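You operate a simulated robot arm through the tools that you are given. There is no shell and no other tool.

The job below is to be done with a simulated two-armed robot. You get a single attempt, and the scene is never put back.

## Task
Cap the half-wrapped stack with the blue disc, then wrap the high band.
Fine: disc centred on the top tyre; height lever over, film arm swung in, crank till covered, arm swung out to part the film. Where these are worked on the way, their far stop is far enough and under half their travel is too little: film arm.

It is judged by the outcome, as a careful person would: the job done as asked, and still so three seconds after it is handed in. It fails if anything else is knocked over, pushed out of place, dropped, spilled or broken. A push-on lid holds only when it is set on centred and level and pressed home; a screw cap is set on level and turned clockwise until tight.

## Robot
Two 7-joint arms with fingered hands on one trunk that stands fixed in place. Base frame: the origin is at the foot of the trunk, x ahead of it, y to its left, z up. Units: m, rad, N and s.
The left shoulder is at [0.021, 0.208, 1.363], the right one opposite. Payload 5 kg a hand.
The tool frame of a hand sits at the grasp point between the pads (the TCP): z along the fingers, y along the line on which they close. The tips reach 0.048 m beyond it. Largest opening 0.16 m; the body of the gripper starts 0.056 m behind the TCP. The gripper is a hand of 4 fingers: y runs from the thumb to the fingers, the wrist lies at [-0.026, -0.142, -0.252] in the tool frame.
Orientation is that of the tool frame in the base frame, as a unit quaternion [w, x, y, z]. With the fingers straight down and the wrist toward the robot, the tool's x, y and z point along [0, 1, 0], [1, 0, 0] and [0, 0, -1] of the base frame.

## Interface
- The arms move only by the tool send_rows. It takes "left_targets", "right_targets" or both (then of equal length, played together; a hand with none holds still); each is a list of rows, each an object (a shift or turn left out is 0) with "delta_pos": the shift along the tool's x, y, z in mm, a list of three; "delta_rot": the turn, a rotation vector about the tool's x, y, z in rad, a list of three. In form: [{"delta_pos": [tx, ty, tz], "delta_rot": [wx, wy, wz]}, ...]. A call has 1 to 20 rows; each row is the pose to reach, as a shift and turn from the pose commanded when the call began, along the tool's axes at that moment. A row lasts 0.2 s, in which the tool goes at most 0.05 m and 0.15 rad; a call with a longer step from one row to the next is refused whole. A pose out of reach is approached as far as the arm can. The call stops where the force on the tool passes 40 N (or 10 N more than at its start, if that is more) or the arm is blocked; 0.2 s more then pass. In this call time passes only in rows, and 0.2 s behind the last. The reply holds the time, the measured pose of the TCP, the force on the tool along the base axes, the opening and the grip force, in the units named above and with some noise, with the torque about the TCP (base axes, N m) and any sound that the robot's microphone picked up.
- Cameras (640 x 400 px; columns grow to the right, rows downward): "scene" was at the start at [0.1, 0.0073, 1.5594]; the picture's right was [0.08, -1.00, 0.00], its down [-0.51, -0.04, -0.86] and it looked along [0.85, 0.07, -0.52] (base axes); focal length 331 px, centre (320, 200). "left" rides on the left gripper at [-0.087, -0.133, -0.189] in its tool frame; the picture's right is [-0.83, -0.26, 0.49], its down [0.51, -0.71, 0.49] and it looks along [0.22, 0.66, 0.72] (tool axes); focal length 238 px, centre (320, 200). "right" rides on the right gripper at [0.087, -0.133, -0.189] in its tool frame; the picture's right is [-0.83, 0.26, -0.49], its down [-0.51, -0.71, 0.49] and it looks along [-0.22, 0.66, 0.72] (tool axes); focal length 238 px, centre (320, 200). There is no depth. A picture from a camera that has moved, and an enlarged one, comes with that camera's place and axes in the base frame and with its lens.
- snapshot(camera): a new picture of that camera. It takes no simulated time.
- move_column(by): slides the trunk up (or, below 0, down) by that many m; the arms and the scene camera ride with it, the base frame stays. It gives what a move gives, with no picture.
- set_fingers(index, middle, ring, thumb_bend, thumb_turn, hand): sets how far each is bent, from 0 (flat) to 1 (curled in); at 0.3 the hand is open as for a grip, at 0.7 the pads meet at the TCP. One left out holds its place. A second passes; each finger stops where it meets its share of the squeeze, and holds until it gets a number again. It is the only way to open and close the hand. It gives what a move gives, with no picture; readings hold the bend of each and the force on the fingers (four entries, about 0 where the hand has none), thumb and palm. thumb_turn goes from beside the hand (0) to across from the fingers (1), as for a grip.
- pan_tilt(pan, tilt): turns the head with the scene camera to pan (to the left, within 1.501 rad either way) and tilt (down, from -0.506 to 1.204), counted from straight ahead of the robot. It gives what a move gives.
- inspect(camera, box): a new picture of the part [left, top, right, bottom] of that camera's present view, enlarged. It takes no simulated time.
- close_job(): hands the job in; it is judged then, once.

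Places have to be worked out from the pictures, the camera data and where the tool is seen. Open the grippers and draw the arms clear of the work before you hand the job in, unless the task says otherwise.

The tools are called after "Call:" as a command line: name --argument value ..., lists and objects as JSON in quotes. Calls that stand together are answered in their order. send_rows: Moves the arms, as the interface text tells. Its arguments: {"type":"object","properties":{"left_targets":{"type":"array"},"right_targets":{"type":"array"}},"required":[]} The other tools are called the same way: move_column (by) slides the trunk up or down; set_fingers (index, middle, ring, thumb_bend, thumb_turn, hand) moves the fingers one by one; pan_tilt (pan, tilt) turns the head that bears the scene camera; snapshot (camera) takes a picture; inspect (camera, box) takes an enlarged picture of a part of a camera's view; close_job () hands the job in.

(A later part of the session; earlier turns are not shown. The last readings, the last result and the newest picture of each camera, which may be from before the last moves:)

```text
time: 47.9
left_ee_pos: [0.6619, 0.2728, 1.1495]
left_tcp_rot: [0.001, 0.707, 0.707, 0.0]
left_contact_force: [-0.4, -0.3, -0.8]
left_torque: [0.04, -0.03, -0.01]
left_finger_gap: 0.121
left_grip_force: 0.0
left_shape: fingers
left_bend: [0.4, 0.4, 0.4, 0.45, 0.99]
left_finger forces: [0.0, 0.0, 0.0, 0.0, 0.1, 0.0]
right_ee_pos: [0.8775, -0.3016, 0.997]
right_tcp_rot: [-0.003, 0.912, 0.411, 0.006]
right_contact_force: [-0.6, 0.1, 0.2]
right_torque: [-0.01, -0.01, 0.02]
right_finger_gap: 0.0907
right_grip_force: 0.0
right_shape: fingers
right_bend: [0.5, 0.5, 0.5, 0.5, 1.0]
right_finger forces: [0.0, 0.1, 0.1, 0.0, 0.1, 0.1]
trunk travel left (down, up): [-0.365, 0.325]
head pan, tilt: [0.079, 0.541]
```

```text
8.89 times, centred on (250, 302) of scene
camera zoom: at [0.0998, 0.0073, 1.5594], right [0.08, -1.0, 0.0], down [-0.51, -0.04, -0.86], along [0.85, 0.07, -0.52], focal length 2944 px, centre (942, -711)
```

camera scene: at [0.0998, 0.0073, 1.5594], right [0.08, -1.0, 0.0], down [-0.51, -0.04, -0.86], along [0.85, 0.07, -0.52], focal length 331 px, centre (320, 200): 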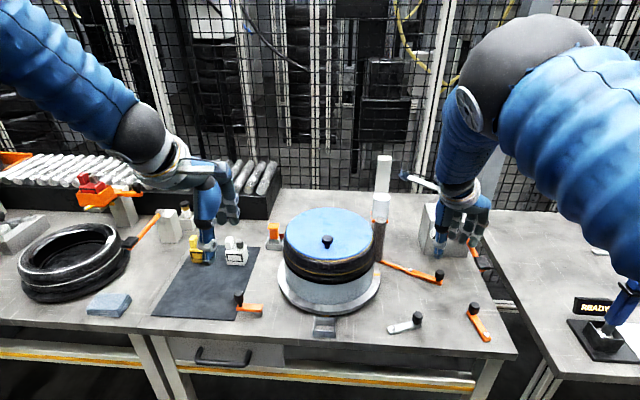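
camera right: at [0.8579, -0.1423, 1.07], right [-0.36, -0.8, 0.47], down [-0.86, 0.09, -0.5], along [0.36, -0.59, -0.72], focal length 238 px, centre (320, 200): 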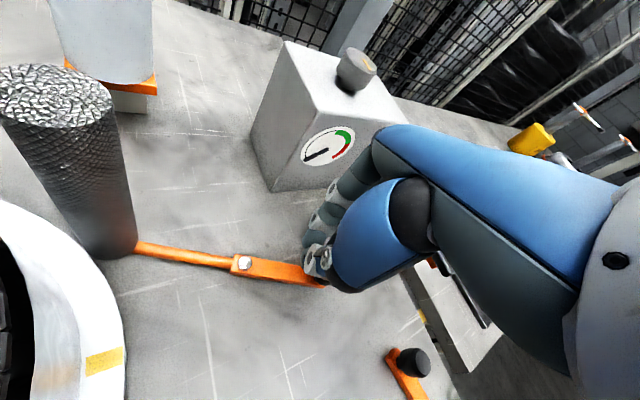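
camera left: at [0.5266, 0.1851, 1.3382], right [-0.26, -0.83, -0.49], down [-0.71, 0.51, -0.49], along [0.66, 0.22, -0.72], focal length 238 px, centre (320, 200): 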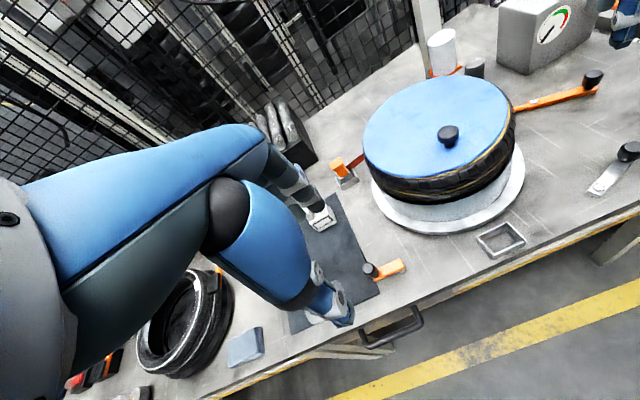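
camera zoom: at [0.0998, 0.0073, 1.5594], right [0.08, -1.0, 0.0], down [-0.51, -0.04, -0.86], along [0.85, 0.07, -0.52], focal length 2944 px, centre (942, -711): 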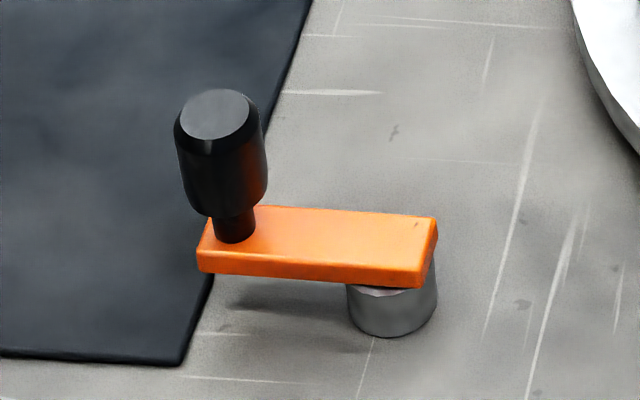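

Handle top is at (0.718, 0.278, 0.884), hub at about (0.7155, 0.231), so the crank radius is ~47 mm. I'll bring the left hand above the handle.

Call:
set_fingers --hand "left" --index 0.5 --middle 0.5 --ring 0.4 --thumb_bend 0.5

Call:
send_rows --left_targets '[{"delta_pos": [0, 20, 20]}, {"delta_pos": [0, 40, 50]}, {"delta_pos": [0, 52, 90]}, {"delta_pos": [0, 56, 130]}, {"delta_pos": [0, 56, 165]}, {"delta_pos": [0, 56, 190]}]'

Call:
inspect --camera "left" --box '[270, 180, 430, 330]'

Call:
inspect --camera "scene" --box '[190, 240, 300, 330]'

```text
time: 48.9
left_ee_pos: [0.6617, 0.2722, 1.15]
left_tcp_rot: [0.001, 0.708, 0.706, 0.0]
left_contact_force: [0.0, -1.1, -0.2]
left_torque: [0.04, 0.0, 0.0]
left_finger_gap: 0.0918
left_grip_force: 0.0
left_shape: fingers
left_bend: [0.5, 0.5, 0.4, 0.5, 1.0]
left_finger forces: [0.0, 0.1, 0.1, 0.1, 0.1, 0.1]
right_ee_pos: [0.8768, -0.3019, 0.9964]
right_tcp_rot: [-0.003, 0.912, 0.411, 0.006]
right_contact_force: [-0.2, -0.6, -0.5]
right_torque: [0.0, 0.02, 0.0]
right_finger_gap: 0.0903
right_grip_force: 0.1
right_shape: fingers
right_bend: [0.5, 0.5, 0.5, 0.5, 1.0]
right_finger forces: [0.0, 0.0, 0.0, 0.1, 0.0, 0.0]
trunk travel left (down, up): [-0.365, 0.325]
head pan, tilt: [0.079, 0.541]
```

```text
time: 50.3
left_ee_pos: [0.7196, 0.2716, 0.9575]
left_tcp_rot: [0.0, 0.707, 0.707, -0.001]
left_contact_force: [1.6, 0.3, 0.5]
left_torque: [-0.02, 0.14, -0.03]
left_finger_gap: 0.0914
left_grip_force: 0.0
left_shape: fingers
left_bend: [0.5, 0.5, 0.4, 0.5, 1.0]
left_finger forces: [0.0, 0.1, 0.0, 0.0, 0.1, 0.0]
right_ee_pos: [0.8798, -0.3015, 0.9951]
right_tcp_rot: [-0.002, 0.911, 0.412, 0.006]
right_contact_force: [-0.1, 1.3, -0.2]
right_torque: [-0.01, 0.03, 0.01]
right_finger_gap: 0.0908
right_grip_force: 0.0
right_shape: fingers
right_bend: [0.5, 0.5, 0.5, 0.5, 1.0]
right_finger forces: [0.0, 0.0, 0.0, 0.0, 0.1, 0.0]
trunk travel left (down, up): [-0.365, 0.325]
head pan, tilt: [0.079, 0.541]
```

```text
2.67 times, centred on (350, 255) of left
camera zoom: at [0.5836, 0.1847, 1.1468], right [-0.26, -0.83, -0.49], down [-0.71, 0.51, -0.49], along [0.66, 0.22, -0.72], focal length 636 px, centre (240, 53)
```

zoom: 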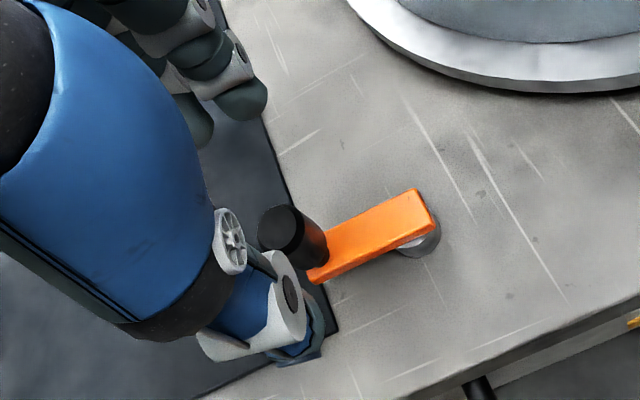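

```text
4.44 times, centred on (245, 285) of scene
camera zoom: at [0.1011, 0.0074, 1.5593], right [0.08, -1.0, 0.0], down [-0.51, -0.04, -0.86], along [0.85, 0.07, -0.52], focal length 1472 px, centre (653, -178)
```

zoom: 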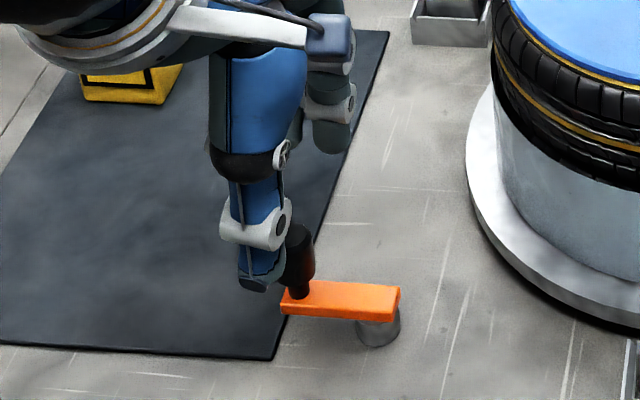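

Aligned within a few mm. I'll lower around the handle and grip it.

Call:
send_rows --left_targets '[{"delta_pos": [0, -2, 20]}, {"delta_pos": [0, -2, 40]}, {"delta_pos": [0, -2, 58]}]'

Call:
set_fingers --hand "left" --index 0.75 --middle 0.75 --thumb_bend 0.75

Call:
inspect --camera "left" --box '[270, 180, 430, 330]'

Call:
inspect --camera "scene" --box '[190, 240, 300, 330]'

```text
time: 51.1
left_ee_pos: [0.718, 0.269, 0.899]
left_tcp_rot: [0.0, 0.708, 0.707, -0.001]
left_contact_force: [0.9, 0.7, 0.4]
left_torque: [0.0, 0.06, 0.01]
left_finger_gap: 0.0914
left_grip_force: 0.0
left_shape: fingers
left_bend: [0.5, 0.5, 0.4, 0.5, 1.0]
left_finger forces: [0.0, 0.1, 0.0, 0.0, 0.1, 0.0]
right_ee_pos: [0.8785, -0.301, 0.9954]
right_tcp_rot: [-0.003, 0.911, 0.411, 0.006]
right_contact_force: [0.7, -0.2, 0.1]
right_torque: [-0.03, 0.01, 0.01]
right_finger_gap: 0.0905
right_grip_force: 0.1
right_shape: fingers
right_bend: [0.5, 0.5, 0.5, 0.5, 1.0]
right_finger forces: [0.1, 0.1, 0.1, 0.0, 0.0, 0.0]
trunk travel left (down, up): [-0.365, 0.325]
head pan, tilt: [0.079, 0.541]
```

```text
time: 52.1
left_ee_pos: [0.7165, 0.2716, 0.8997]
left_tcp_rot: [0.0, 0.707, 0.707, -0.001]
left_contact_force: [-0.7, 1.6, -3.6]
left_torque: [0.06, 0.06, -0.02]
left_finger_gap: 0.0227
left_grip_force: 17.4
left_shape: fingers
left_bend: [0.66, 0.66, 0.4, 0.68, 1.0]
left_finger forces: [8.0, 9.0, 0.0, 0.0, 18.1, 0.0]
right_ee_pos: [0.8784, -0.3012, 0.9953]
right_tcp_rot: [-0.003, 0.911, 0.411, 0.007]
right_contact_force: [0.0, 0.6, 0.4]
right_torque: [0.03, 0.02, -0.02]
right_finger_gap: 0.0906
right_grip_force: 0.1
right_shape: fingers
right_bend: [0.5, 0.5, 0.5, 0.5, 1.0]
right_finger forces: [0.1, 0.0, 0.1, 0.0, 0.0, 0.0]
trunk travel left (down, up): [-0.365, 0.325]
head pan, tilt: [0.079, 0.541]
```

```text
2.67 times, centred on (350, 255) of left
camera zoom: at [0.581, 0.1851, 1.0891], right [-0.26, -0.83, -0.49], down [-0.71, 0.51, -0.49], along [0.66, 0.22, -0.72], focal length 636 px, centre (240, 53)
```

zoom: 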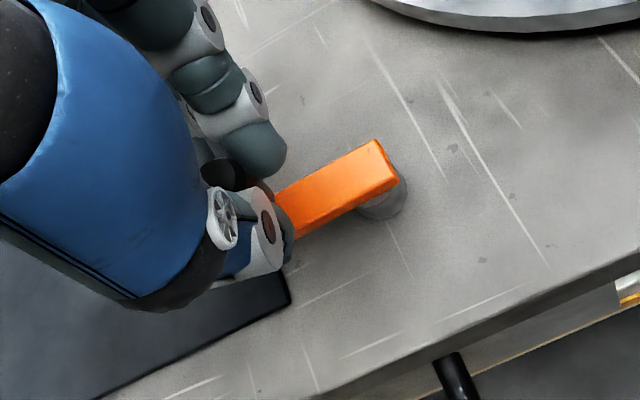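

```text
4.44 times, centred on (245, 285) of scene
camera zoom: at [0.1004, 0.0075, 1.5593], right [0.08, -1.0, 0.0], down [-0.51, -0.04, -0.86], along [0.85, 0.07, -0.52], focal length 1472 px, centre (653, -178)
```

zoom: 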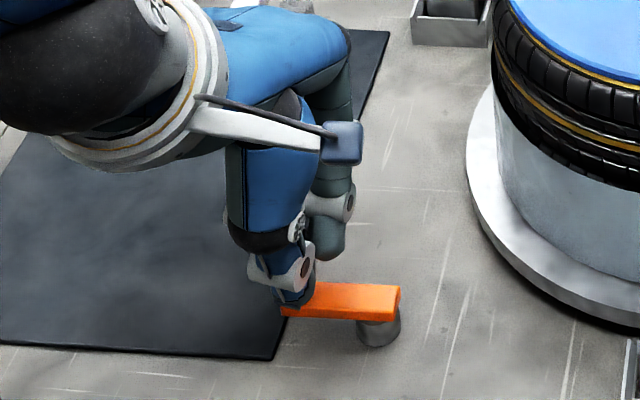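

Handle gripped. I'll try the first 60° clockwise (viewed from above) and look at what happens.

Call:
send_rows --left_targets '[{"delta_pos": [-0.5, 5.9, 0]}, {"delta_pos": [-2, 11.8, 0]}, {"delta_pos": [-4.2, 17.5, 0]}, {"delta_pos": [-6.9, 22.8, 0]}, {"delta_pos": [-14.6, 32, 0]}, {"delta_pos": [-24.4, 39, 0]}]'

Call:
snapshot --camera "scene"

Call:
inspect --camera "scene" --box '[220, 190, 420, 330]'

```text
time: 53.5
left_ee_pos: [0.7575, 0.2443, 0.9029]
left_tcp_rot: [0.002, 0.708, 0.706, 0.0]
left_contact_force: [0.2, -5.0, -7.2]
left_torque: [-0.15, 0.01, -0.12]
left_finger_gap: 0.0078
left_grip_force: 10.1
left_shape: fingers
left_bend: [0.71, 0.65, 0.4, 0.71, 1.0]
left_finger forces: [0.1, 9.6, 0.1, 0.0, 10.8, 0.0]
right_ee_pos: [0.8787, -0.3017, 0.9942]
right_tcp_rot: [-0.003, 0.911, 0.412, 0.005]
right_contact_force: [0.0, 0.1, 0.4]
right_torque: [0.01, -0.03, 0.01]
right_finger_gap: 0.0904
right_grip_force: 0.0
right_shape: fingers
right_bend: [0.5, 0.5, 0.5, 0.5, 1.0]
right_finger forces: [0.1, 0.0, 0.0, 0.1, 0.0, 0.0]
trunk travel left (down, up): [-0.365, 0.325]
head pan, tilt: [0.079, 0.541]
```

```text
taken
camera scene: at [0.1011, 0.0069, 1.5593], right [0.08, -1.0, 0.0], down [-0.51, -0.04, -0.86], along [0.85, 0.07, -0.52], focal length 331 px, centre (320, 200)
```

scene: 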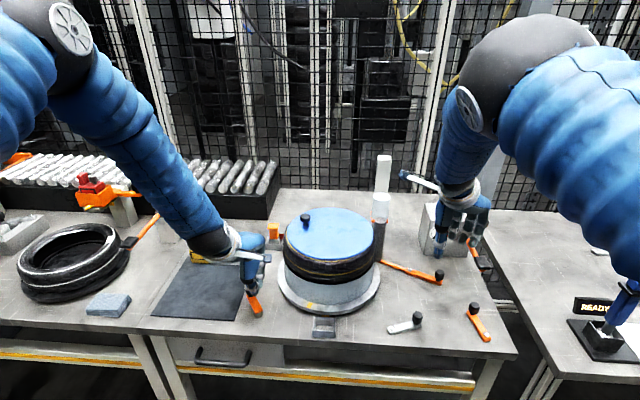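

```text
2.86 times, centred on (320, 260) of scene
camera zoom: at [0.1011, 0.0069, 1.5593], right [0.08, -1.0, 0.0], down [-0.51, -0.04, -0.86], along [0.85, 0.07, -0.52], focal length 946 px, centre (320, 29)
```

zoom: 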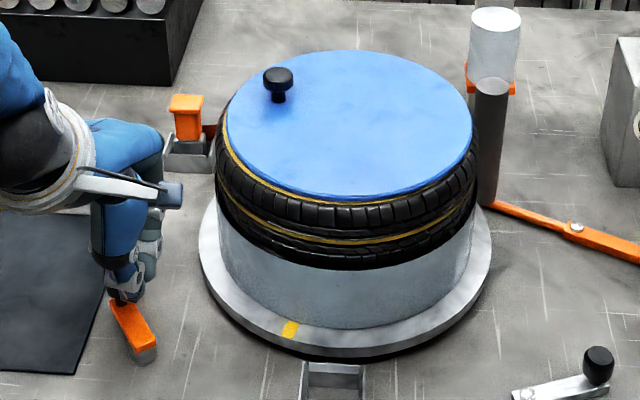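

The turntable turned with the crank (mark moved from right to front-left, roughly 100°). I'll look closely at the grip and whether film is coming on.

Call:
inspect --camera "scene" --box '[210, 240, 290, 330]'

Call:
inspect --camera "left" --box '[270, 180, 430, 330]'

Call:
inspect --camera "scene" --box '[340, 190, 420, 270]'

Call:
snapshot --camera "right"

```text
4.44 times, centred on (250, 285) of scene
camera zoom: at [0.1011, 0.0069, 1.5593], right [0.08, -1.0, 0.0], down [-0.51, -0.04, -0.86], along [0.85, 0.07, -0.52], focal length 1472 px, centre (631, -178)
```

zoom: 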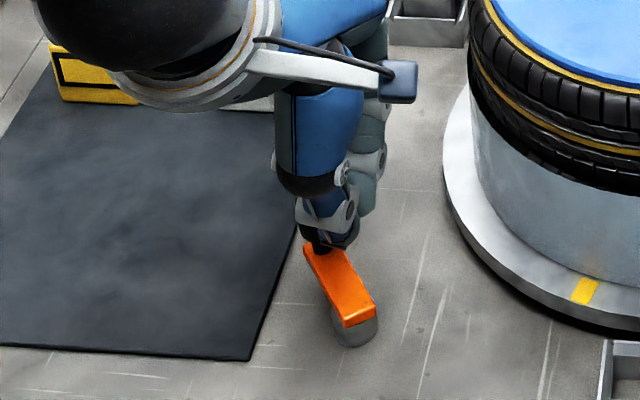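

```text
2.67 times, centred on (350, 255) of left
camera zoom: at [0.6217, 0.1577, 1.0916], right [-0.26, -0.83, -0.48], down [-0.71, 0.51, -0.49], along [0.66, 0.21, -0.72], focal length 636 px, centre (240, 53)
```

zoom: 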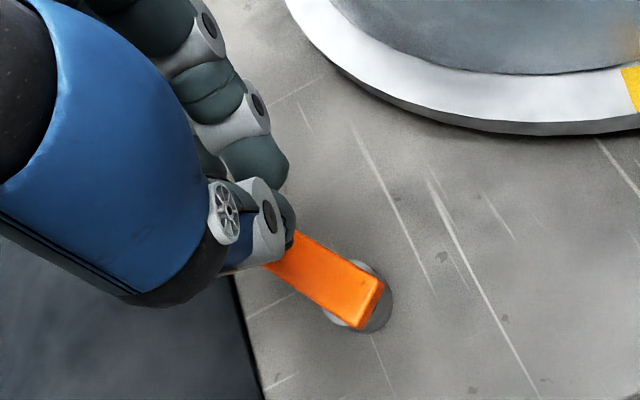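

```text
5.00 times, centred on (380, 230) of scene
camera zoom: at [0.1011, 0.0069, 1.5593], right [0.08, -1.0, 0.0], down [-0.51, -0.04, -0.86], along [0.85, 0.07, -0.52], focal length 1656 px, centre (20, 50)
```

zoom: 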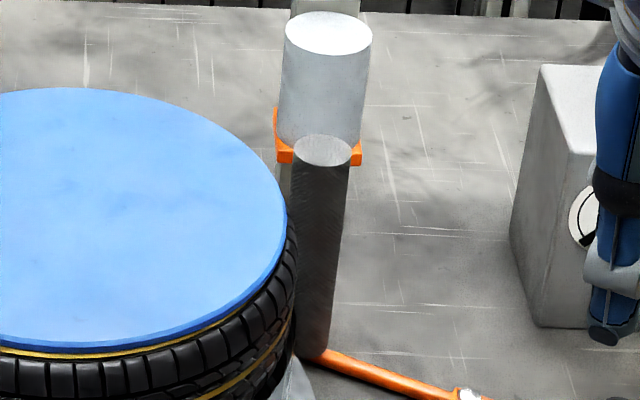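

```text
taken
camera right: at [0.8348, -0.1514, 1.186], right [-0.36, -0.8, 0.48], down [-0.86, 0.1, -0.5], along [0.35, -0.59, -0.73], focal length 238 px, centre (320, 200)
```

right: 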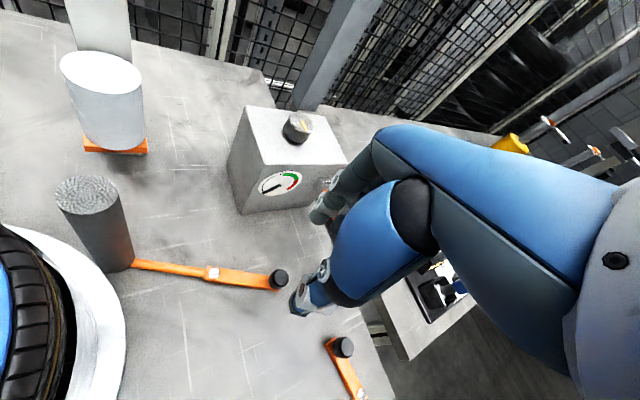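

The crank followed to about 35° and the handle is now seated between index and middle with the thumb opposite—a good trap. I'll continue clockwise in smaller steps.

Call:
send_rows --left_targets '[{"delta_pos": [-8.4, 4.7, 0]}, {"delta_pos": [-17.6, 7.5, 0]}, {"delta_pos": [-27.2, 8.3, 0]}, {"delta_pos": [-36.8, 7.1, 0]}, {"delta_pos": [-45.9, 4, 0]}, {"delta_pos": [-54.1, -0.9, 0]}, {"delta_pos": [-61.1, -7.5, 0]}]'

Call:
inspect --camera "scene" --box '[200, 190, 420, 330]'

Call:
inspect --camera "left" --box '[270, 180, 430, 330]'

```text
time: 55.1
left_ee_pos: [0.7464, 0.1857, 0.9021]
left_tcp_rot: [0.0, 0.708, 0.706, 0.001]
left_contact_force: [-0.3, 0.1, 0.8]
left_torque: [0.08, 0.02, -0.01]
left_finger_gap: 0.0065
left_grip_force: 0.1
left_shape: fingers
left_bend: [0.71, 0.71, 0.4, 0.72, 1.0]
left_finger forces: [0.0, 0.0, 0.0, 0.0, 0.0, 0.1]
right_ee_pos: [0.8783, -0.3009, 0.9958]
right_tcp_rot: [-0.003, 0.911, 0.411, 0.006]
right_contact_force: [-0.4, -0.7, 0.4]
right_torque: [0.06, -0.01, -0.02]
right_finger_gap: 0.0903
right_grip_force: 0.1
right_shape: fingers
right_bend: [0.5, 0.5, 0.5, 0.5, 1.0]
right_finger forces: [0.0, 0.0, 0.0, 0.0, 0.0, 0.0]
trunk travel left (down, up): [-0.365, 0.325]
head pan, tilt: [0.079, 0.541]
```

```text
2.86 times, centred on (310, 260) of scene
camera zoom: at [0.1001, 0.0068, 1.5594], right [0.08, -1.0, 0.0], down [-0.51, -0.04, -0.86], along [0.85, 0.07, -0.52], focal length 946 px, centre (349, 29)
```

zoom: 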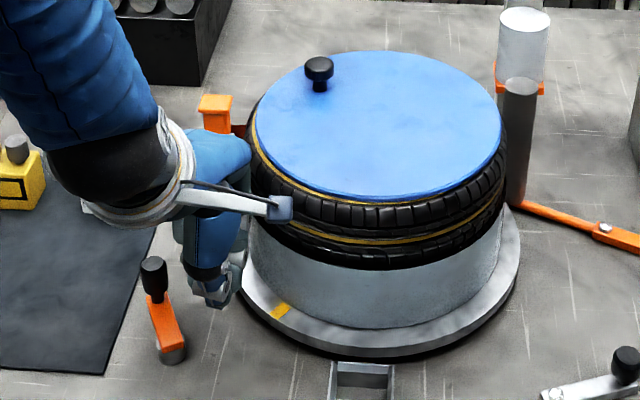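

```text
2.67 times, centred on (350, 255) of left
camera zoom: at [0.6119, 0.0986, 1.0905], right [-0.26, -0.83, -0.49], down [-0.71, 0.51, -0.49], along [0.66, 0.22, -0.72], focal length 636 px, centre (240, 53)
```

zoom: 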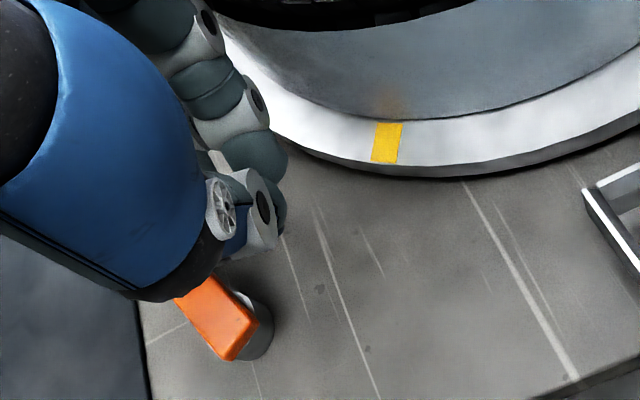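

The handle slipped out past the middle finger; crank is now at ~25° (handle ≈ (0.758, 0.252)). I'll regrip with the handle opposite the middle finger, index and ring curled as side walls and the thumb behind, forming a full cage.

Call:
send_rows --left_targets '[{"delta_pos": [0, 0, -30]}, {"delta_pos": [0, 0, -65]}]'

Call:
set_fingers --hand "left" --index 0.5 --middle 0.5 --ring 0.5 --thumb_bend 0.5

Call:
send_rows --left_targets '[{"delta_pos": [15, 4, 0]}, {"delta_pos": [35, 9, 0]}, {"delta_pos": [45, 11.5, 0]}]'

Call:
inspect --camera "left" --box '[270, 180, 430, 330]'

Call:
inspect --camera "scene" --box '[200, 220, 300, 320]'

```text
time: 55.7
left_ee_pos: [0.7461, 0.187, 0.9657]
left_tcp_rot: [0.0, 0.708, 0.707, 0.0]
left_contact_force: [-2.0, 0.0, -0.8]
left_torque: [-0.01, -0.21, 0.03]
left_finger_gap: 0.0064
left_grip_force: 0.1
left_shape: fingers
left_bend: [0.71, 0.71, 0.4, 0.72, 1.0]
left_finger forces: [0.0, 0.0, 0.0, 0.0, 0.0, 0.0]
right_ee_pos: [0.8765, -0.3018, 0.996]
right_tcp_rot: [-0.002, 0.911, 0.412, 0.007]
right_contact_force: [-0.7, 0.1, 0.1]
right_torque: [0.03, -0.04, -0.01]
right_finger_gap: 0.0904
right_grip_force: 0.1
right_shape: fingers
right_bend: [0.5, 0.5, 0.5, 0.5, 1.0]
right_finger forces: [0.0, 0.1, 0.0, 0.1, 0.1, 0.1]
trunk travel left (down, up): [-0.365, 0.325]
head pan, tilt: [0.079, 0.541]
```

```text
time: 56.7
left_ee_pos: [0.7486, 0.1869, 0.9662]
left_tcp_rot: [0.001, 0.708, 0.706, -0.001]
left_contact_force: [0.5, -0.1, 1.0]
left_torque: [0.01, 0.02, 0.02]
left_finger_gap: 0.0906
left_grip_force: 0.1
left_shape: fingers
left_bend: [0.5, 0.5, 0.5, 0.5, 1.0]
left_finger forces: [0.0, 0.1, 0.0, 0.1, 0.0, 0.0]
right_ee_pos: [0.878, -0.3006, 0.9953]
right_tcp_rot: [-0.003, 0.911, 0.412, 0.006]
right_contact_force: [0.7, 0.1, -0.1]
right_torque: [-0.02, 0.01, -0.01]
right_finger_gap: 0.0905
right_grip_force: 0.1
right_shape: fingers
right_bend: [0.5, 0.5, 0.5, 0.5, 1.0]
right_finger forces: [0.0, 0.1, 0.1, 0.1, 0.1, 0.2]
trunk travel left (down, up): [-0.365, 0.325]
head pan, tilt: [0.079, 0.541]
```

```text
time: 57.5
left_ee_pos: [0.758, 0.231, 0.9657]
left_tcp_rot: [0.001, 0.708, 0.706, -0.001]
left_contact_force: [0.0, 0.3, -0.3]
left_torque: [0.02, -0.01, 0.03]
left_finger_gap: 0.0906
left_grip_force: 0.0
left_shape: fingers
left_bend: [0.5, 0.5, 0.5, 0.5, 1.0]
left_finger forces: [0.1, 0.0, 0.0, 0.1, 0.0, 0.0]
right_ee_pos: [0.8782, -0.3014, 0.997]
right_tcp_rot: [-0.002, 0.911, 0.412, 0.006]
right_contact_force: [-0.2, -0.1, 0.4]
right_torque: [-0.01, 0.0, 0.0]
right_finger_gap: 0.0907
right_grip_force: 0.0
right_shape: fingers
right_bend: [0.5, 0.5, 0.5, 0.5, 1.0]
right_finger forces: [0.0, 0.0, 0.1, 0.0, 0.1, 0.0]
trunk travel left (down, up): [-0.365, 0.325]
head pan, tilt: [0.079, 0.541]
```

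```text
2.67 times, centred on (350, 255) of left
camera zoom: at [0.6247, 0.1443, 1.1548], right [-0.26, -0.83, -0.49], down [-0.71, 0.51, -0.49], along [0.66, 0.22, -0.72], focal length 636 px, centre (240, 53)
```

zoom: 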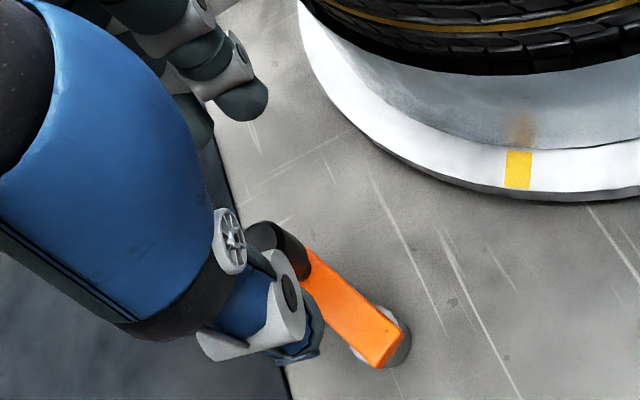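

```text
4.00 times, centred on (250, 270) of scene
camera zoom: at [0.1002, 0.0074, 1.5594], right [0.08, -1.0, 0.0], down [-0.51, -0.04, -0.86], along [0.85, 0.07, -0.52], focal length 1325 px, centre (600, -80)
```

zoom: 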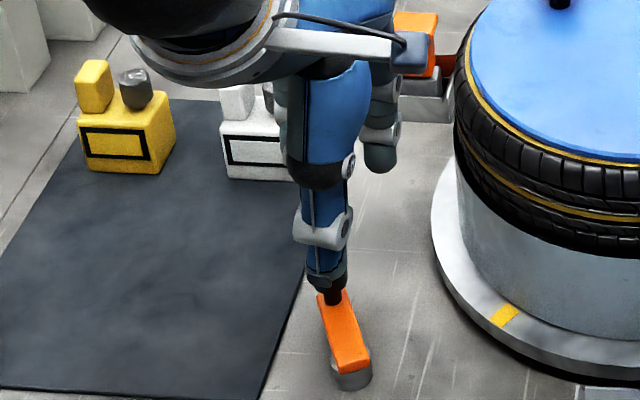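

Handle is opposite the middle finger. I'll lower and form the cage.

Call:
send_rows --left_targets '[{"delta_pos": [0, 2, 25]}, {"delta_pos": [0, 2, 48]}, {"delta_pos": [0, 2, 62]}, {"delta_pos": [0, 2, 70]}]'

Call:
set_fingers --hand "left" --index 0.74 --middle 0.64 --ring 0.74 --thumb_bend 0.66

Call:
inspect --camera "left" --box '[270, 180, 430, 330]'

Call:
inspect --camera "scene" --box '[200, 220, 300, 320]'

```text
time: 58.5
left_ee_pos: [0.7614, 0.2317, 0.8966]
left_tcp_rot: [0.001, 0.708, 0.706, -0.001]
left_contact_force: [0.8, -0.1, -0.2]
left_torque: [0.01, 0.0, 0.0]
left_finger_gap: 0.0907
left_grip_force: 0.0
left_shape: fingers
left_bend: [0.5, 0.5, 0.5, 0.5, 1.0]
left_finger forces: [0.0, 0.0, 0.0, 0.0, 0.0, 0.0]
right_ee_pos: [0.8777, -0.301, 0.9957]
right_tcp_rot: [-0.002, 0.911, 0.412, 0.007]
right_contact_force: [0.4, 0.5, -0.1]
right_torque: [0.01, 0.0, 0.02]
right_finger_gap: 0.0907
right_grip_force: 0.0
right_shape: fingers
right_bend: [0.5, 0.5, 0.5, 0.5, 1.0]
right_finger forces: [0.1, 0.0, 0.0, 0.0, 0.0, 0.1]
trunk travel left (down, up): [-0.365, 0.325]
head pan, tilt: [0.079, 0.541]
```

```text
time: 59.5
left_ee_pos: [0.7611, 0.2314, 0.8962]
left_tcp_rot: [0.001, 0.708, 0.706, -0.001]
left_contact_force: [2.1, 0.2, 0.1]
left_torque: [0.02, -0.1, -0.01]
left_finger_gap: 0.0097
left_grip_force: 0.9
left_shape: fingers
left_bend: [0.74, 0.63, 0.74, 0.66, 1.0]
left_finger forces: [0.0, 1.4, 0.0, 0.1, 0.0, 0.0]
right_ee_pos: [0.8779, -0.3014, 0.9961]
right_tcp_rot: [-0.003, 0.911, 0.412, 0.006]
right_contact_force: [1.1, 1.1, -0.3]
right_torque: [-0.01, -0.02, 0.01]
right_finger_gap: 0.0902
right_grip_force: 0.0
right_shape: fingers
right_bend: [0.5, 0.5, 0.5, 0.5, 1.0]
right_finger forces: [0.0, 0.0, 0.1, 0.0, 0.0, 0.0]
trunk travel left (down, up): [-0.365, 0.325]
head pan, tilt: [0.079, 0.541]
```

```text
2.67 times, centred on (350, 255) of left
camera zoom: at [0.626, 0.1444, 1.0855], right [-0.26, -0.83, -0.49], down [-0.71, 0.51, -0.49], along [0.66, 0.22, -0.72], focal length 636 px, centre (240, 53)
```

zoom: 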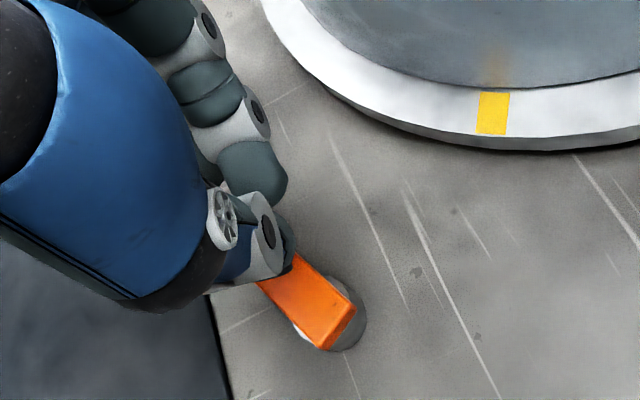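

```text
4.00 times, centred on (250, 270) of scene
camera zoom: at [0.1003, 0.0072, 1.5594], right [0.08, -1.0, 0.0], down [-0.51, -0.04, -0.86], along [0.85, 0.07, -0.52], focal length 1325 px, centre (600, -80)
```

zoom: 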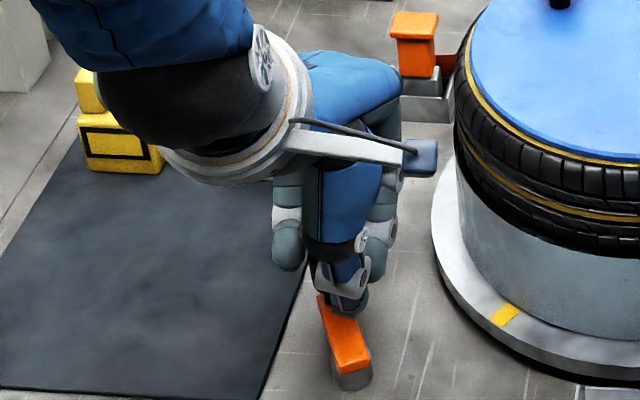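

The cage is formed around the handle. I'll turn slowly clockwise 60° and check.

Call:
send_rows --left_targets '[{"delta_pos": [-7.8, 2.8, 0]}, {"delta_pos": [-16, 4.3, 0]}, {"delta_pos": [-24.2, 4.3, 0]}, {"delta_pos": [-32.4, 2.8, 0]}, {"delta_pos": [-40.2, 0, 0]}, {"delta_pos": [-47.4, -4.1, 0]}]'

Call:
inspect --camera "scene" --box '[200, 190, 420, 330]'

Call:
inspect --camera "left" --box '[270, 180, 430, 330]'

```text
time: 60.9
left_ee_pos: [0.7538, 0.1804, 0.8948]
left_tcp_rot: [-0.002, 0.708, 0.706, -0.002]
left_contact_force: [-11.6, -4.7, -1.5]
left_torque: [-0.75, 0.2, 0.38]
left_finger_gap: 0.0101
left_grip_force: 11.4
left_shape: fingers
left_bend: [0.74, 0.64, 0.74, 0.65, 1.0]
left_finger forces: [18.7, 0.0, 0.0, 0.1, 4.0, 0.0]
right_ee_pos: [0.8779, -0.302, 0.9943]
right_tcp_rot: [-0.004, 0.912, 0.411, 0.006]
right_contact_force: [0.0, -0.6, 0.0]
right_torque: [0.13, -0.03, 0.01]
right_finger_gap: 0.0904
right_grip_force: 0.1
right_shape: fingers
right_bend: [0.5, 0.5, 0.5, 0.5, 1.0]
right_finger forces: [0.0, 0.0, 0.0, 0.1, 0.1, 0.1]
trunk travel left (down, up): [-0.365, 0.325]
head pan, tilt: [0.079, 0.541]
```

```text
2.86 times, centred on (310, 260) of scene
camera zoom: at [0.0991, 0.0063, 1.5594], right [0.08, -1.0, 0.0], down [-0.51, -0.04, -0.86], along [0.85, 0.07, -0.51], focal length 946 px, centre (349, 29)
```

zoom: 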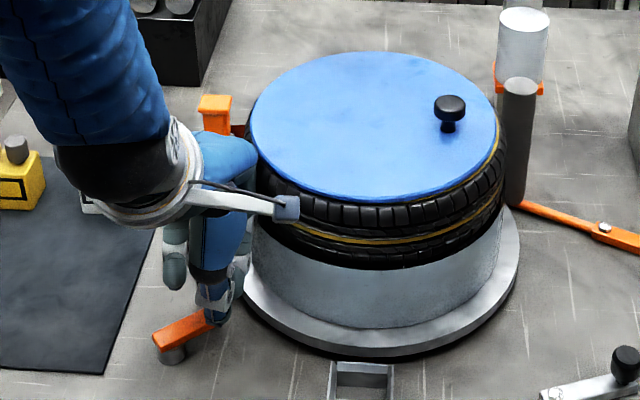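

```text
2.67 times, centred on (350, 255) of left
camera zoom: at [0.6191, 0.0943, 1.0843], right [-0.26, -0.83, -0.48], down [-0.71, 0.51, -0.49], along [0.65, 0.21, -0.73], focal length 636 px, centre (240, 53)
```

zoom: 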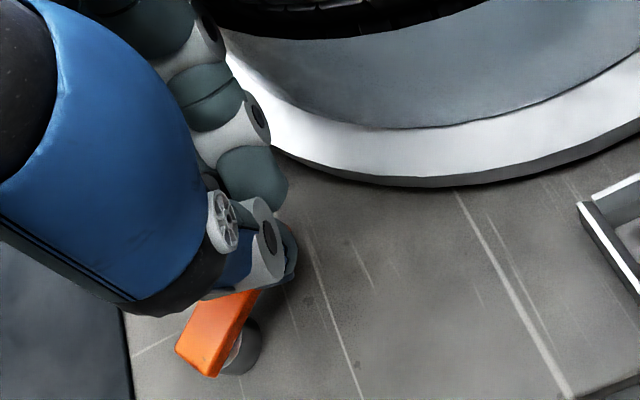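

The cage works: crank followed to about −41° and the turntable keeps turning. Continuing clockwise.

Call:
send_rows --left_targets '[{"delta_pos": [-6.3, -5.4, 0]}, {"delta_pos": [-11.6, -11.7, 0]}, {"delta_pos": [-15.7, -18.8, 0]}, {"delta_pos": [-18.6, -26.6, 0]}, {"delta_pos": [-20, -34.8, 0]}, {"delta_pos": [-20, -43.1, 0]}, {"delta_pos": [-18.6, -51.2, 0]}, {"delta_pos": [-15.7, -59, 0]}, {"delta_pos": [-11.6, -66.2, 0]}]'

Call:
inspect --camera "scene" --box '[200, 190, 420, 330]'

Call:
inspect --camera "left" --box '[270, 180, 430, 330]'

```text
time: 62.9
left_ee_pos: [0.6898, 0.1732, 0.8941]
left_tcp_rot: [0.0, 0.707, 0.707, -0.001]
left_contact_force: [0.3, -0.5, -0.5]
left_torque: [0.01, 0.02, 0.0]
left_finger_gap: 0.0096
left_grip_force: 0.1
left_shape: fingers
left_bend: [0.74, 0.63, 0.74, 0.66, 1.0]
left_finger forces: [0.0, 0.1, 0.0, 0.1, 0.1, 0.0]
right_ee_pos: [0.8787, -0.301, 0.9954]
right_tcp_rot: [-0.003, 0.912, 0.411, 0.006]
right_contact_force: [0.1, 1.0, 0.2]
right_torque: [-0.02, 0.02, -0.04]
right_finger_gap: 0.0906
right_grip_force: 0.0
right_shape: fingers
right_bend: [0.5, 0.5, 0.5, 0.5, 1.0]
right_finger forces: [0.0, 0.1, 0.0, 0.0, 0.0, 0.0]
trunk travel left (down, up): [-0.365, 0.325]
head pan, tilt: [0.079, 0.541]
```

```text
2.86 times, centred on (310, 260) of scene
camera zoom: at [0.1002, 0.0078, 1.5594], right [0.08, -1.0, 0.0], down [-0.51, -0.04, -0.86], along [0.85, 0.07, -0.52], focal length 946 px, centre (349, 29)
```

zoom: 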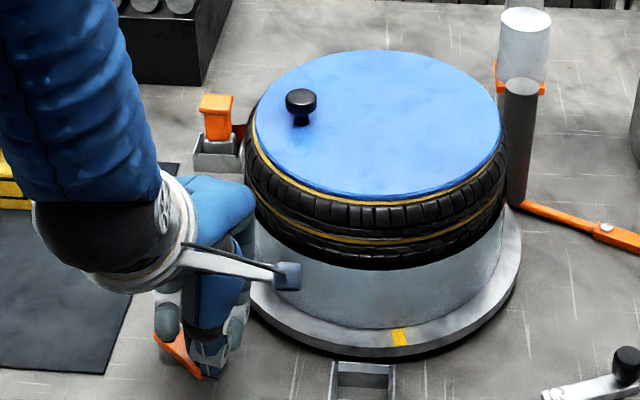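

```text
2.67 times, centred on (350, 255) of left
camera zoom: at [0.5542, 0.0862, 1.0844], right [-0.26, -0.83, -0.49], down [-0.71, 0.51, -0.49], along [0.65, 0.22, -0.72], focal length 636 px, centre (240, 53)
```

zoom: 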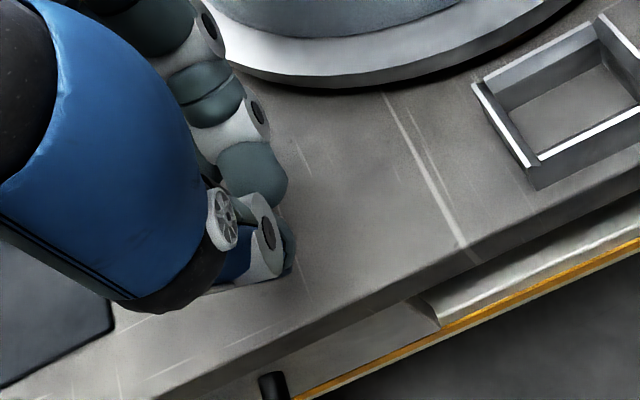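

The crank passes about −115° and the turntable has turned more than a full turn. I'll look closely at the upper tyre for film.

Call:
inspect --camera "scene" --box '[275, 230, 395, 315]'

Call:
inspect --camera "scene" --box '[355, 190, 405, 265]'

Call:
snapshot --camera "left"

```text
4.71 times, centred on (335, 272) of scene
camera zoom: at [0.1002, 0.0078, 1.5594], right [0.08, -1.0, 0.0], down [-0.51, -0.04, -0.86], along [0.85, 0.07, -0.52], focal length 1559 px, centre (249, -141)
```

zoom: 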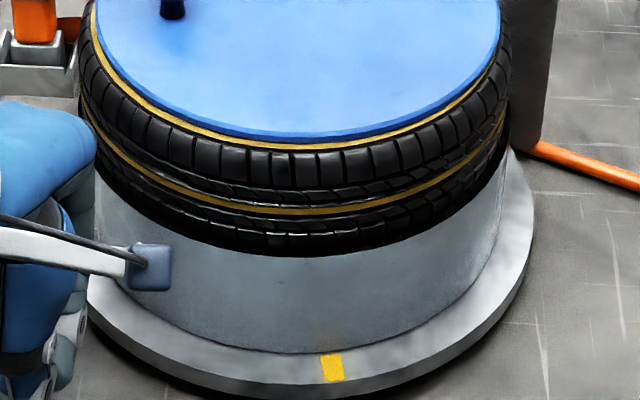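

```text
5.33 times, centred on (380, 228) of scene
camera zoom: at [0.1002, 0.0078, 1.5594], right [0.08, -1.0, 0.0], down [-0.51, -0.04, -0.86], along [0.85, 0.07, -0.52], focal length 1766 px, centre (0, 53)
```

zoom: 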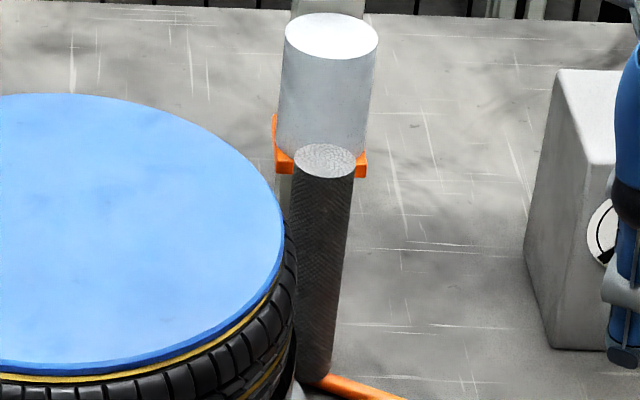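

```text
taken
camera left: at [0.5542, 0.0862, 1.0844], right [-0.26, -0.83, -0.49], down [-0.71, 0.51, -0.49], along [0.65, 0.22, -0.72], focal length 238 px, centre (320, 200)
```

left: 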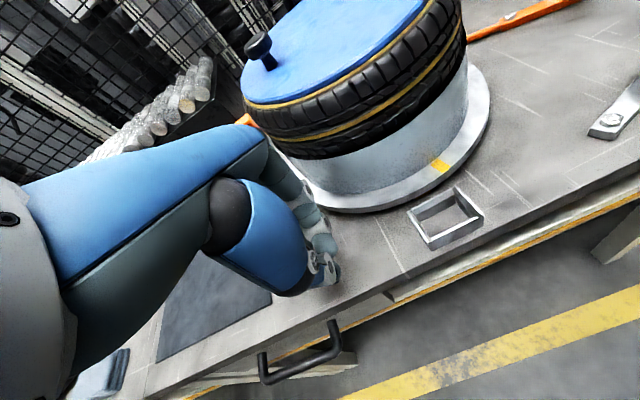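

No film visible yet; perhaps it needs more turns. I'll continue clockwise nearly another 200° of crank.

Call:
send_rows --left_targets '[{"delta_pos": [5.3, -6.3, 0]}, {"delta_pos": [11.6, -11.6, 0]}, {"delta_pos": [18.8, -15.8, 0]}, {"delta_pos": [26.6, -18.6, 0]}, {"delta_pos": [34.8, -20, 0]}, {"delta_pos": [43, -20, 0]}, {"delta_pos": [51.2, -18.6, 0]}, {"delta_pos": [59, -15.8, 0]}, {"delta_pos": [66.2, -11.6, 0]}, {"delta_pos": [72.5, -6.3, 0]}]'

Call:
inspect --camera "scene" --box '[200, 190, 420, 330]'

Call:
inspect --camera "left" --box '[270, 180, 430, 330]'

```text
time: 65.1
left_ee_pos: [0.6863, 0.2456, 0.8971]
left_tcp_rot: [0.001, 0.707, 0.707, 0.001]
left_contact_force: [5.4, 4.0, 0.7]
left_torque: [0.19, -0.25, -0.04]
left_finger_gap: 0.0097
left_grip_force: 2.5
left_shape: fingers
left_bend: [0.74, 0.61, 0.74, 0.66, 1.0]
left_finger forces: [0.0, 4.1, 1.4, 0.1, 0.0, 0.0]
right_ee_pos: [0.8779, -0.301, 0.995]
right_tcp_rot: [-0.002, 0.912, 0.411, 0.006]
right_contact_force: [0.2, 0.0, -0.3]
right_torque: [0.01, -0.03, -0.04]
right_finger_gap: 0.0905
right_grip_force: 0.1
right_shape: fingers
right_bend: [0.5, 0.5, 0.5, 0.5, 1.0]
right_finger forces: [0.0, 0.1, 0.0, 0.0, 0.0, 0.0]
trunk travel left (down, up): [-0.365, 0.325]
head pan, tilt: [0.079, 0.541]
```

```text
2.86 times, centred on (310, 260) of scene
camera zoom: at [0.1006, 0.0078, 1.5594], right [0.08, -1.0, 0.0], down [-0.51, -0.04, -0.86], along [0.85, 0.07, -0.52], focal length 946 px, centre (349, 29)
```

zoom: 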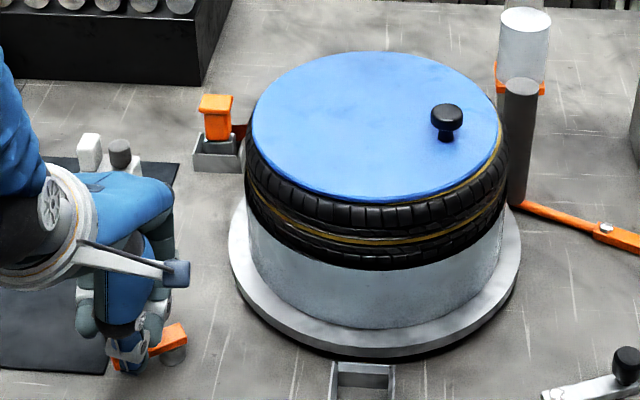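

```text
2.67 times, centred on (350, 255) of left
camera zoom: at [0.5508, 0.1588, 1.0854], right [-0.26, -0.83, -0.49], down [-0.71, 0.51, -0.49], along [0.66, 0.22, -0.72], focal length 636 px, centre (240, 53)
```

zoom: 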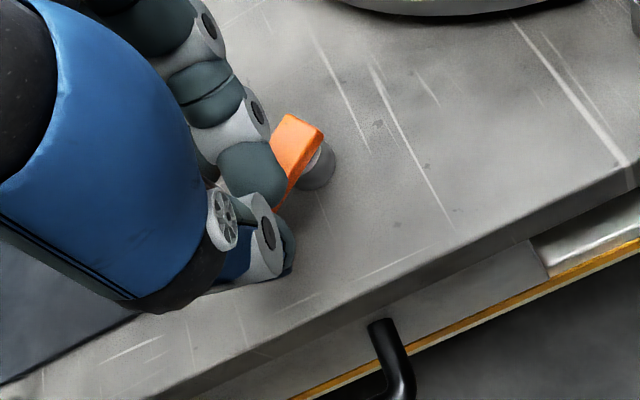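

Still no film after ~310° of crank. The cage is holding well, so I'll continue clockwise through another 200° to pass a full crank turn.

Call:
send_rows --left_targets '[{"delta_pos": [5.3, 6.3, 0]}, {"delta_pos": [9.5, 13.5, 0]}, {"delta_pos": [12.3, 21.3, 0]}, {"delta_pos": [13.7, 29.5, 0]}, {"delta_pos": [13.7, 37.7, 0]}, {"delta_pos": [12.3, 45.9, 0]}, {"delta_pos": [9.5, 53.7, 0]}, {"delta_pos": [5.3, 60.8, 0]}, {"delta_pos": [0, 67.2, 0]}, {"delta_pos": [-6.3, 72.5, 0]}, {"delta_pos": [-13.5, 76.6, 0]}, {"delta_pos": [-21.3, 79.5, 0]}, {"delta_pos": [-29.5, 80.9, 0]}, {"delta_pos": [-37.7, 80.9, 0]}, {"delta_pos": [-45.9, 79.5, 0]}, {"delta_pos": [-53.7, 76.6, 0]}, {"delta_pos": [-60.8, 72.5, 0]}, {"delta_pos": [-67.2, 67.2, 0]}, {"delta_pos": [-72.5, 60.8, 0]}, {"delta_pos": [-76.6, 53.7, 0]}]'

Call:
inspect --camera "scene" --box '[200, 190, 420, 330]'

Call:
inspect --camera "left" --box '[270, 180, 430, 330]'

```text
time: 69.3
left_ee_pos: [0.7367, 0.1683, 0.8971]
left_tcp_rot: [0.0, 0.708, 0.706, -0.002]
left_contact_force: [-6.4, 5.6, 1.1]
left_torque: [-0.4, -0.52, 0.13]
left_finger_gap: 0.0092
left_grip_force: 4.6
left_shape: fingers
left_bend: [0.74, 0.63, 0.74, 0.65, 1.0]
left_finger forces: [9.0, 0.1, 0.0, 0.0, 0.1, 0.1]
right_ee_pos: [0.8771, -0.3006, 0.9971]
right_tcp_rot: [-0.002, 0.911, 0.411, 0.006]
right_contact_force: [0.6, 0.0, 0.5]
right_torque: [0.07, -0.01, 0.03]
right_finger_gap: 0.0905
right_grip_force: 0.1
right_shape: fingers
right_bend: [0.5, 0.5, 0.5, 0.5, 1.0]
right_finger forces: [0.0, 0.0, 0.1, 0.0, 0.0, 0.0]
trunk travel left (down, up): [-0.365, 0.325]
head pan, tilt: [0.079, 0.541]
```

```text
2.86 times, centred on (310, 260) of scene
camera zoom: at [0.0992, 0.0072, 1.5594], right [0.08, -1.0, 0.0], down [-0.51, -0.04, -0.86], along [0.85, 0.07, -0.51], focal length 946 px, centre (349, 29)
```

zoom: 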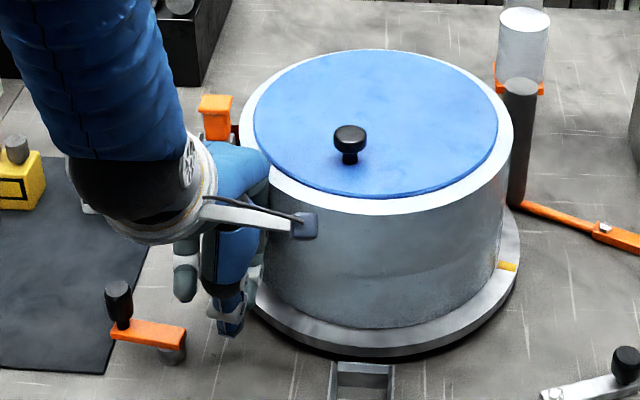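

```text
2.67 times, centred on (350, 255) of left
camera zoom: at [0.6013, 0.0801, 1.0856], right [-0.26, -0.83, -0.49], down [-0.71, 0.51, -0.49], along [0.66, 0.22, -0.72], focal length 636 px, centre (240, 53)
```

zoom: 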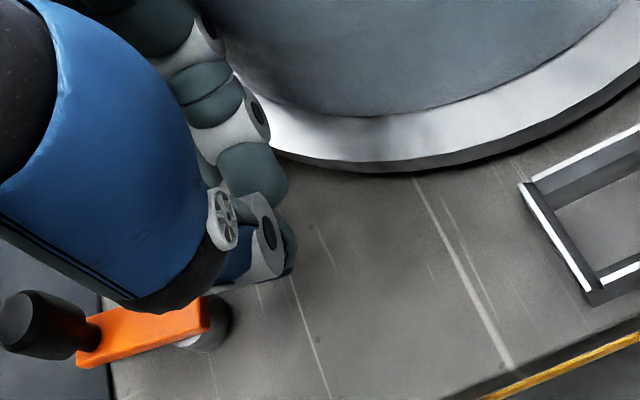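

The film now covers the high band. The handle just slipped out of the cage; I'll raise the left hand clear and inspect the wrap.

Call:
send_rows --left_targets '[{"delta_pos": [0, 0, -20]}, {"delta_pos": [0, 0, -50]}, {"delta_pos": [0, -10, -90]}, {"delta_pos": [10, -20, -130]}]'

Call:
inspect --camera "scene" --box '[270, 190, 400, 320]'

Call:
snapshot --camera "scene"

Call:
snapshot --camera "left"

Call:
inspect --camera "scene" --box '[345, 180, 425, 270]'

```text
time: 70.3
left_ee_pos: [0.7159, 0.1769, 1.0248]
left_tcp_rot: [0.0, 0.708, 0.706, 0.0]
left_contact_force: [-2.0, 0.5, -1.2]
left_torque: [-0.08, -0.22, 0.01]
left_finger_gap: 0.0099
left_grip_force: 0.1
left_shape: fingers
left_bend: [0.74, 0.63, 0.74, 0.66, 1.0]
left_finger forces: [0.0, 0.0, 0.1, 0.0, 0.0, 0.1]
right_ee_pos: [0.8778, -0.3008, 0.9972]
right_tcp_rot: [-0.002, 0.911, 0.412, 0.008]
right_contact_force: [-0.7, 0.6, 1.2]
right_torque: [-0.01, -0.04, 0.01]
right_finger_gap: 0.0903
right_grip_force: 0.0
right_shape: fingers
right_bend: [0.5, 0.5, 0.5, 0.5, 1.0]
right_finger forces: [0.0, 0.0, 0.1, 0.0, 0.0, 0.0]
trunk travel left (down, up): [-0.365, 0.325]
head pan, tilt: [0.079, 0.541]
```

```text
3.08 times, centred on (335, 255) of scene
camera zoom: at [0.0986, 0.0078, 1.5596], right [0.08, -1.0, 0.0], down [-0.51, -0.04, -0.86], along [0.85, 0.07, -0.51], focal length 1019 px, centre (274, 31)
```

zoom: 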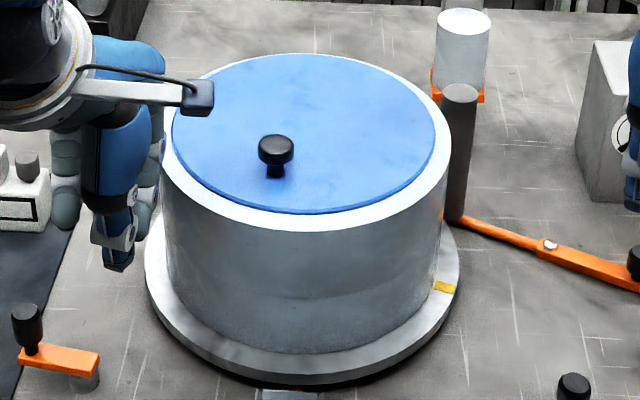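

```text
taken
camera scene: at [0.0986, 0.0078, 1.5596], right [0.08, -1.0, 0.0], down [-0.51, -0.04, -0.86], along [0.85, 0.07, -0.51], focal length 331 px, centre (320, 200)
```

scene: 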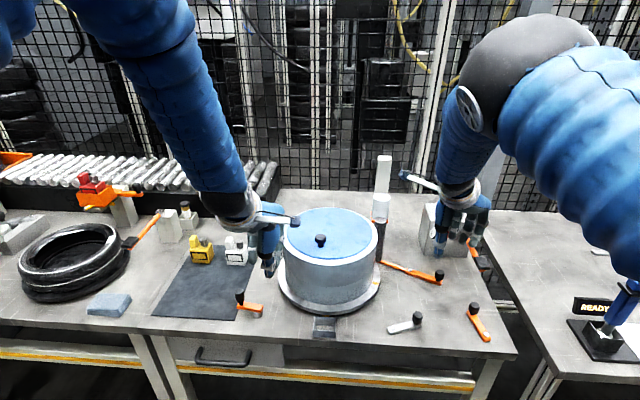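

```text
taken
camera left: at [0.5815, 0.0911, 1.2145], right [-0.26, -0.83, -0.49], down [-0.71, 0.51, -0.49], along [0.66, 0.22, -0.72], focal length 238 px, centre (320, 200)
```

left: 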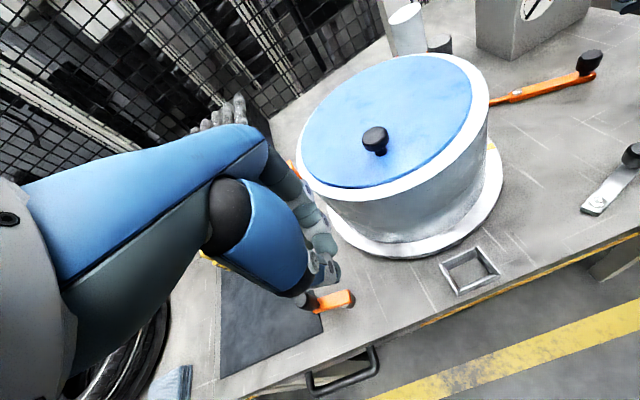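

```text
4.44 times, centred on (385, 225) of scene
camera zoom: at [0.0986, 0.0078, 1.5596], right [0.08, -1.0, 0.0], down [-0.51, -0.04, -0.86], along [0.85, 0.07, -0.51], focal length 1472 px, centre (31, 89)
```

zoom: 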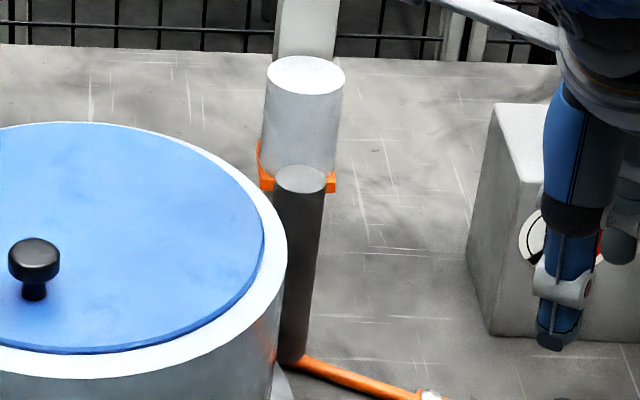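

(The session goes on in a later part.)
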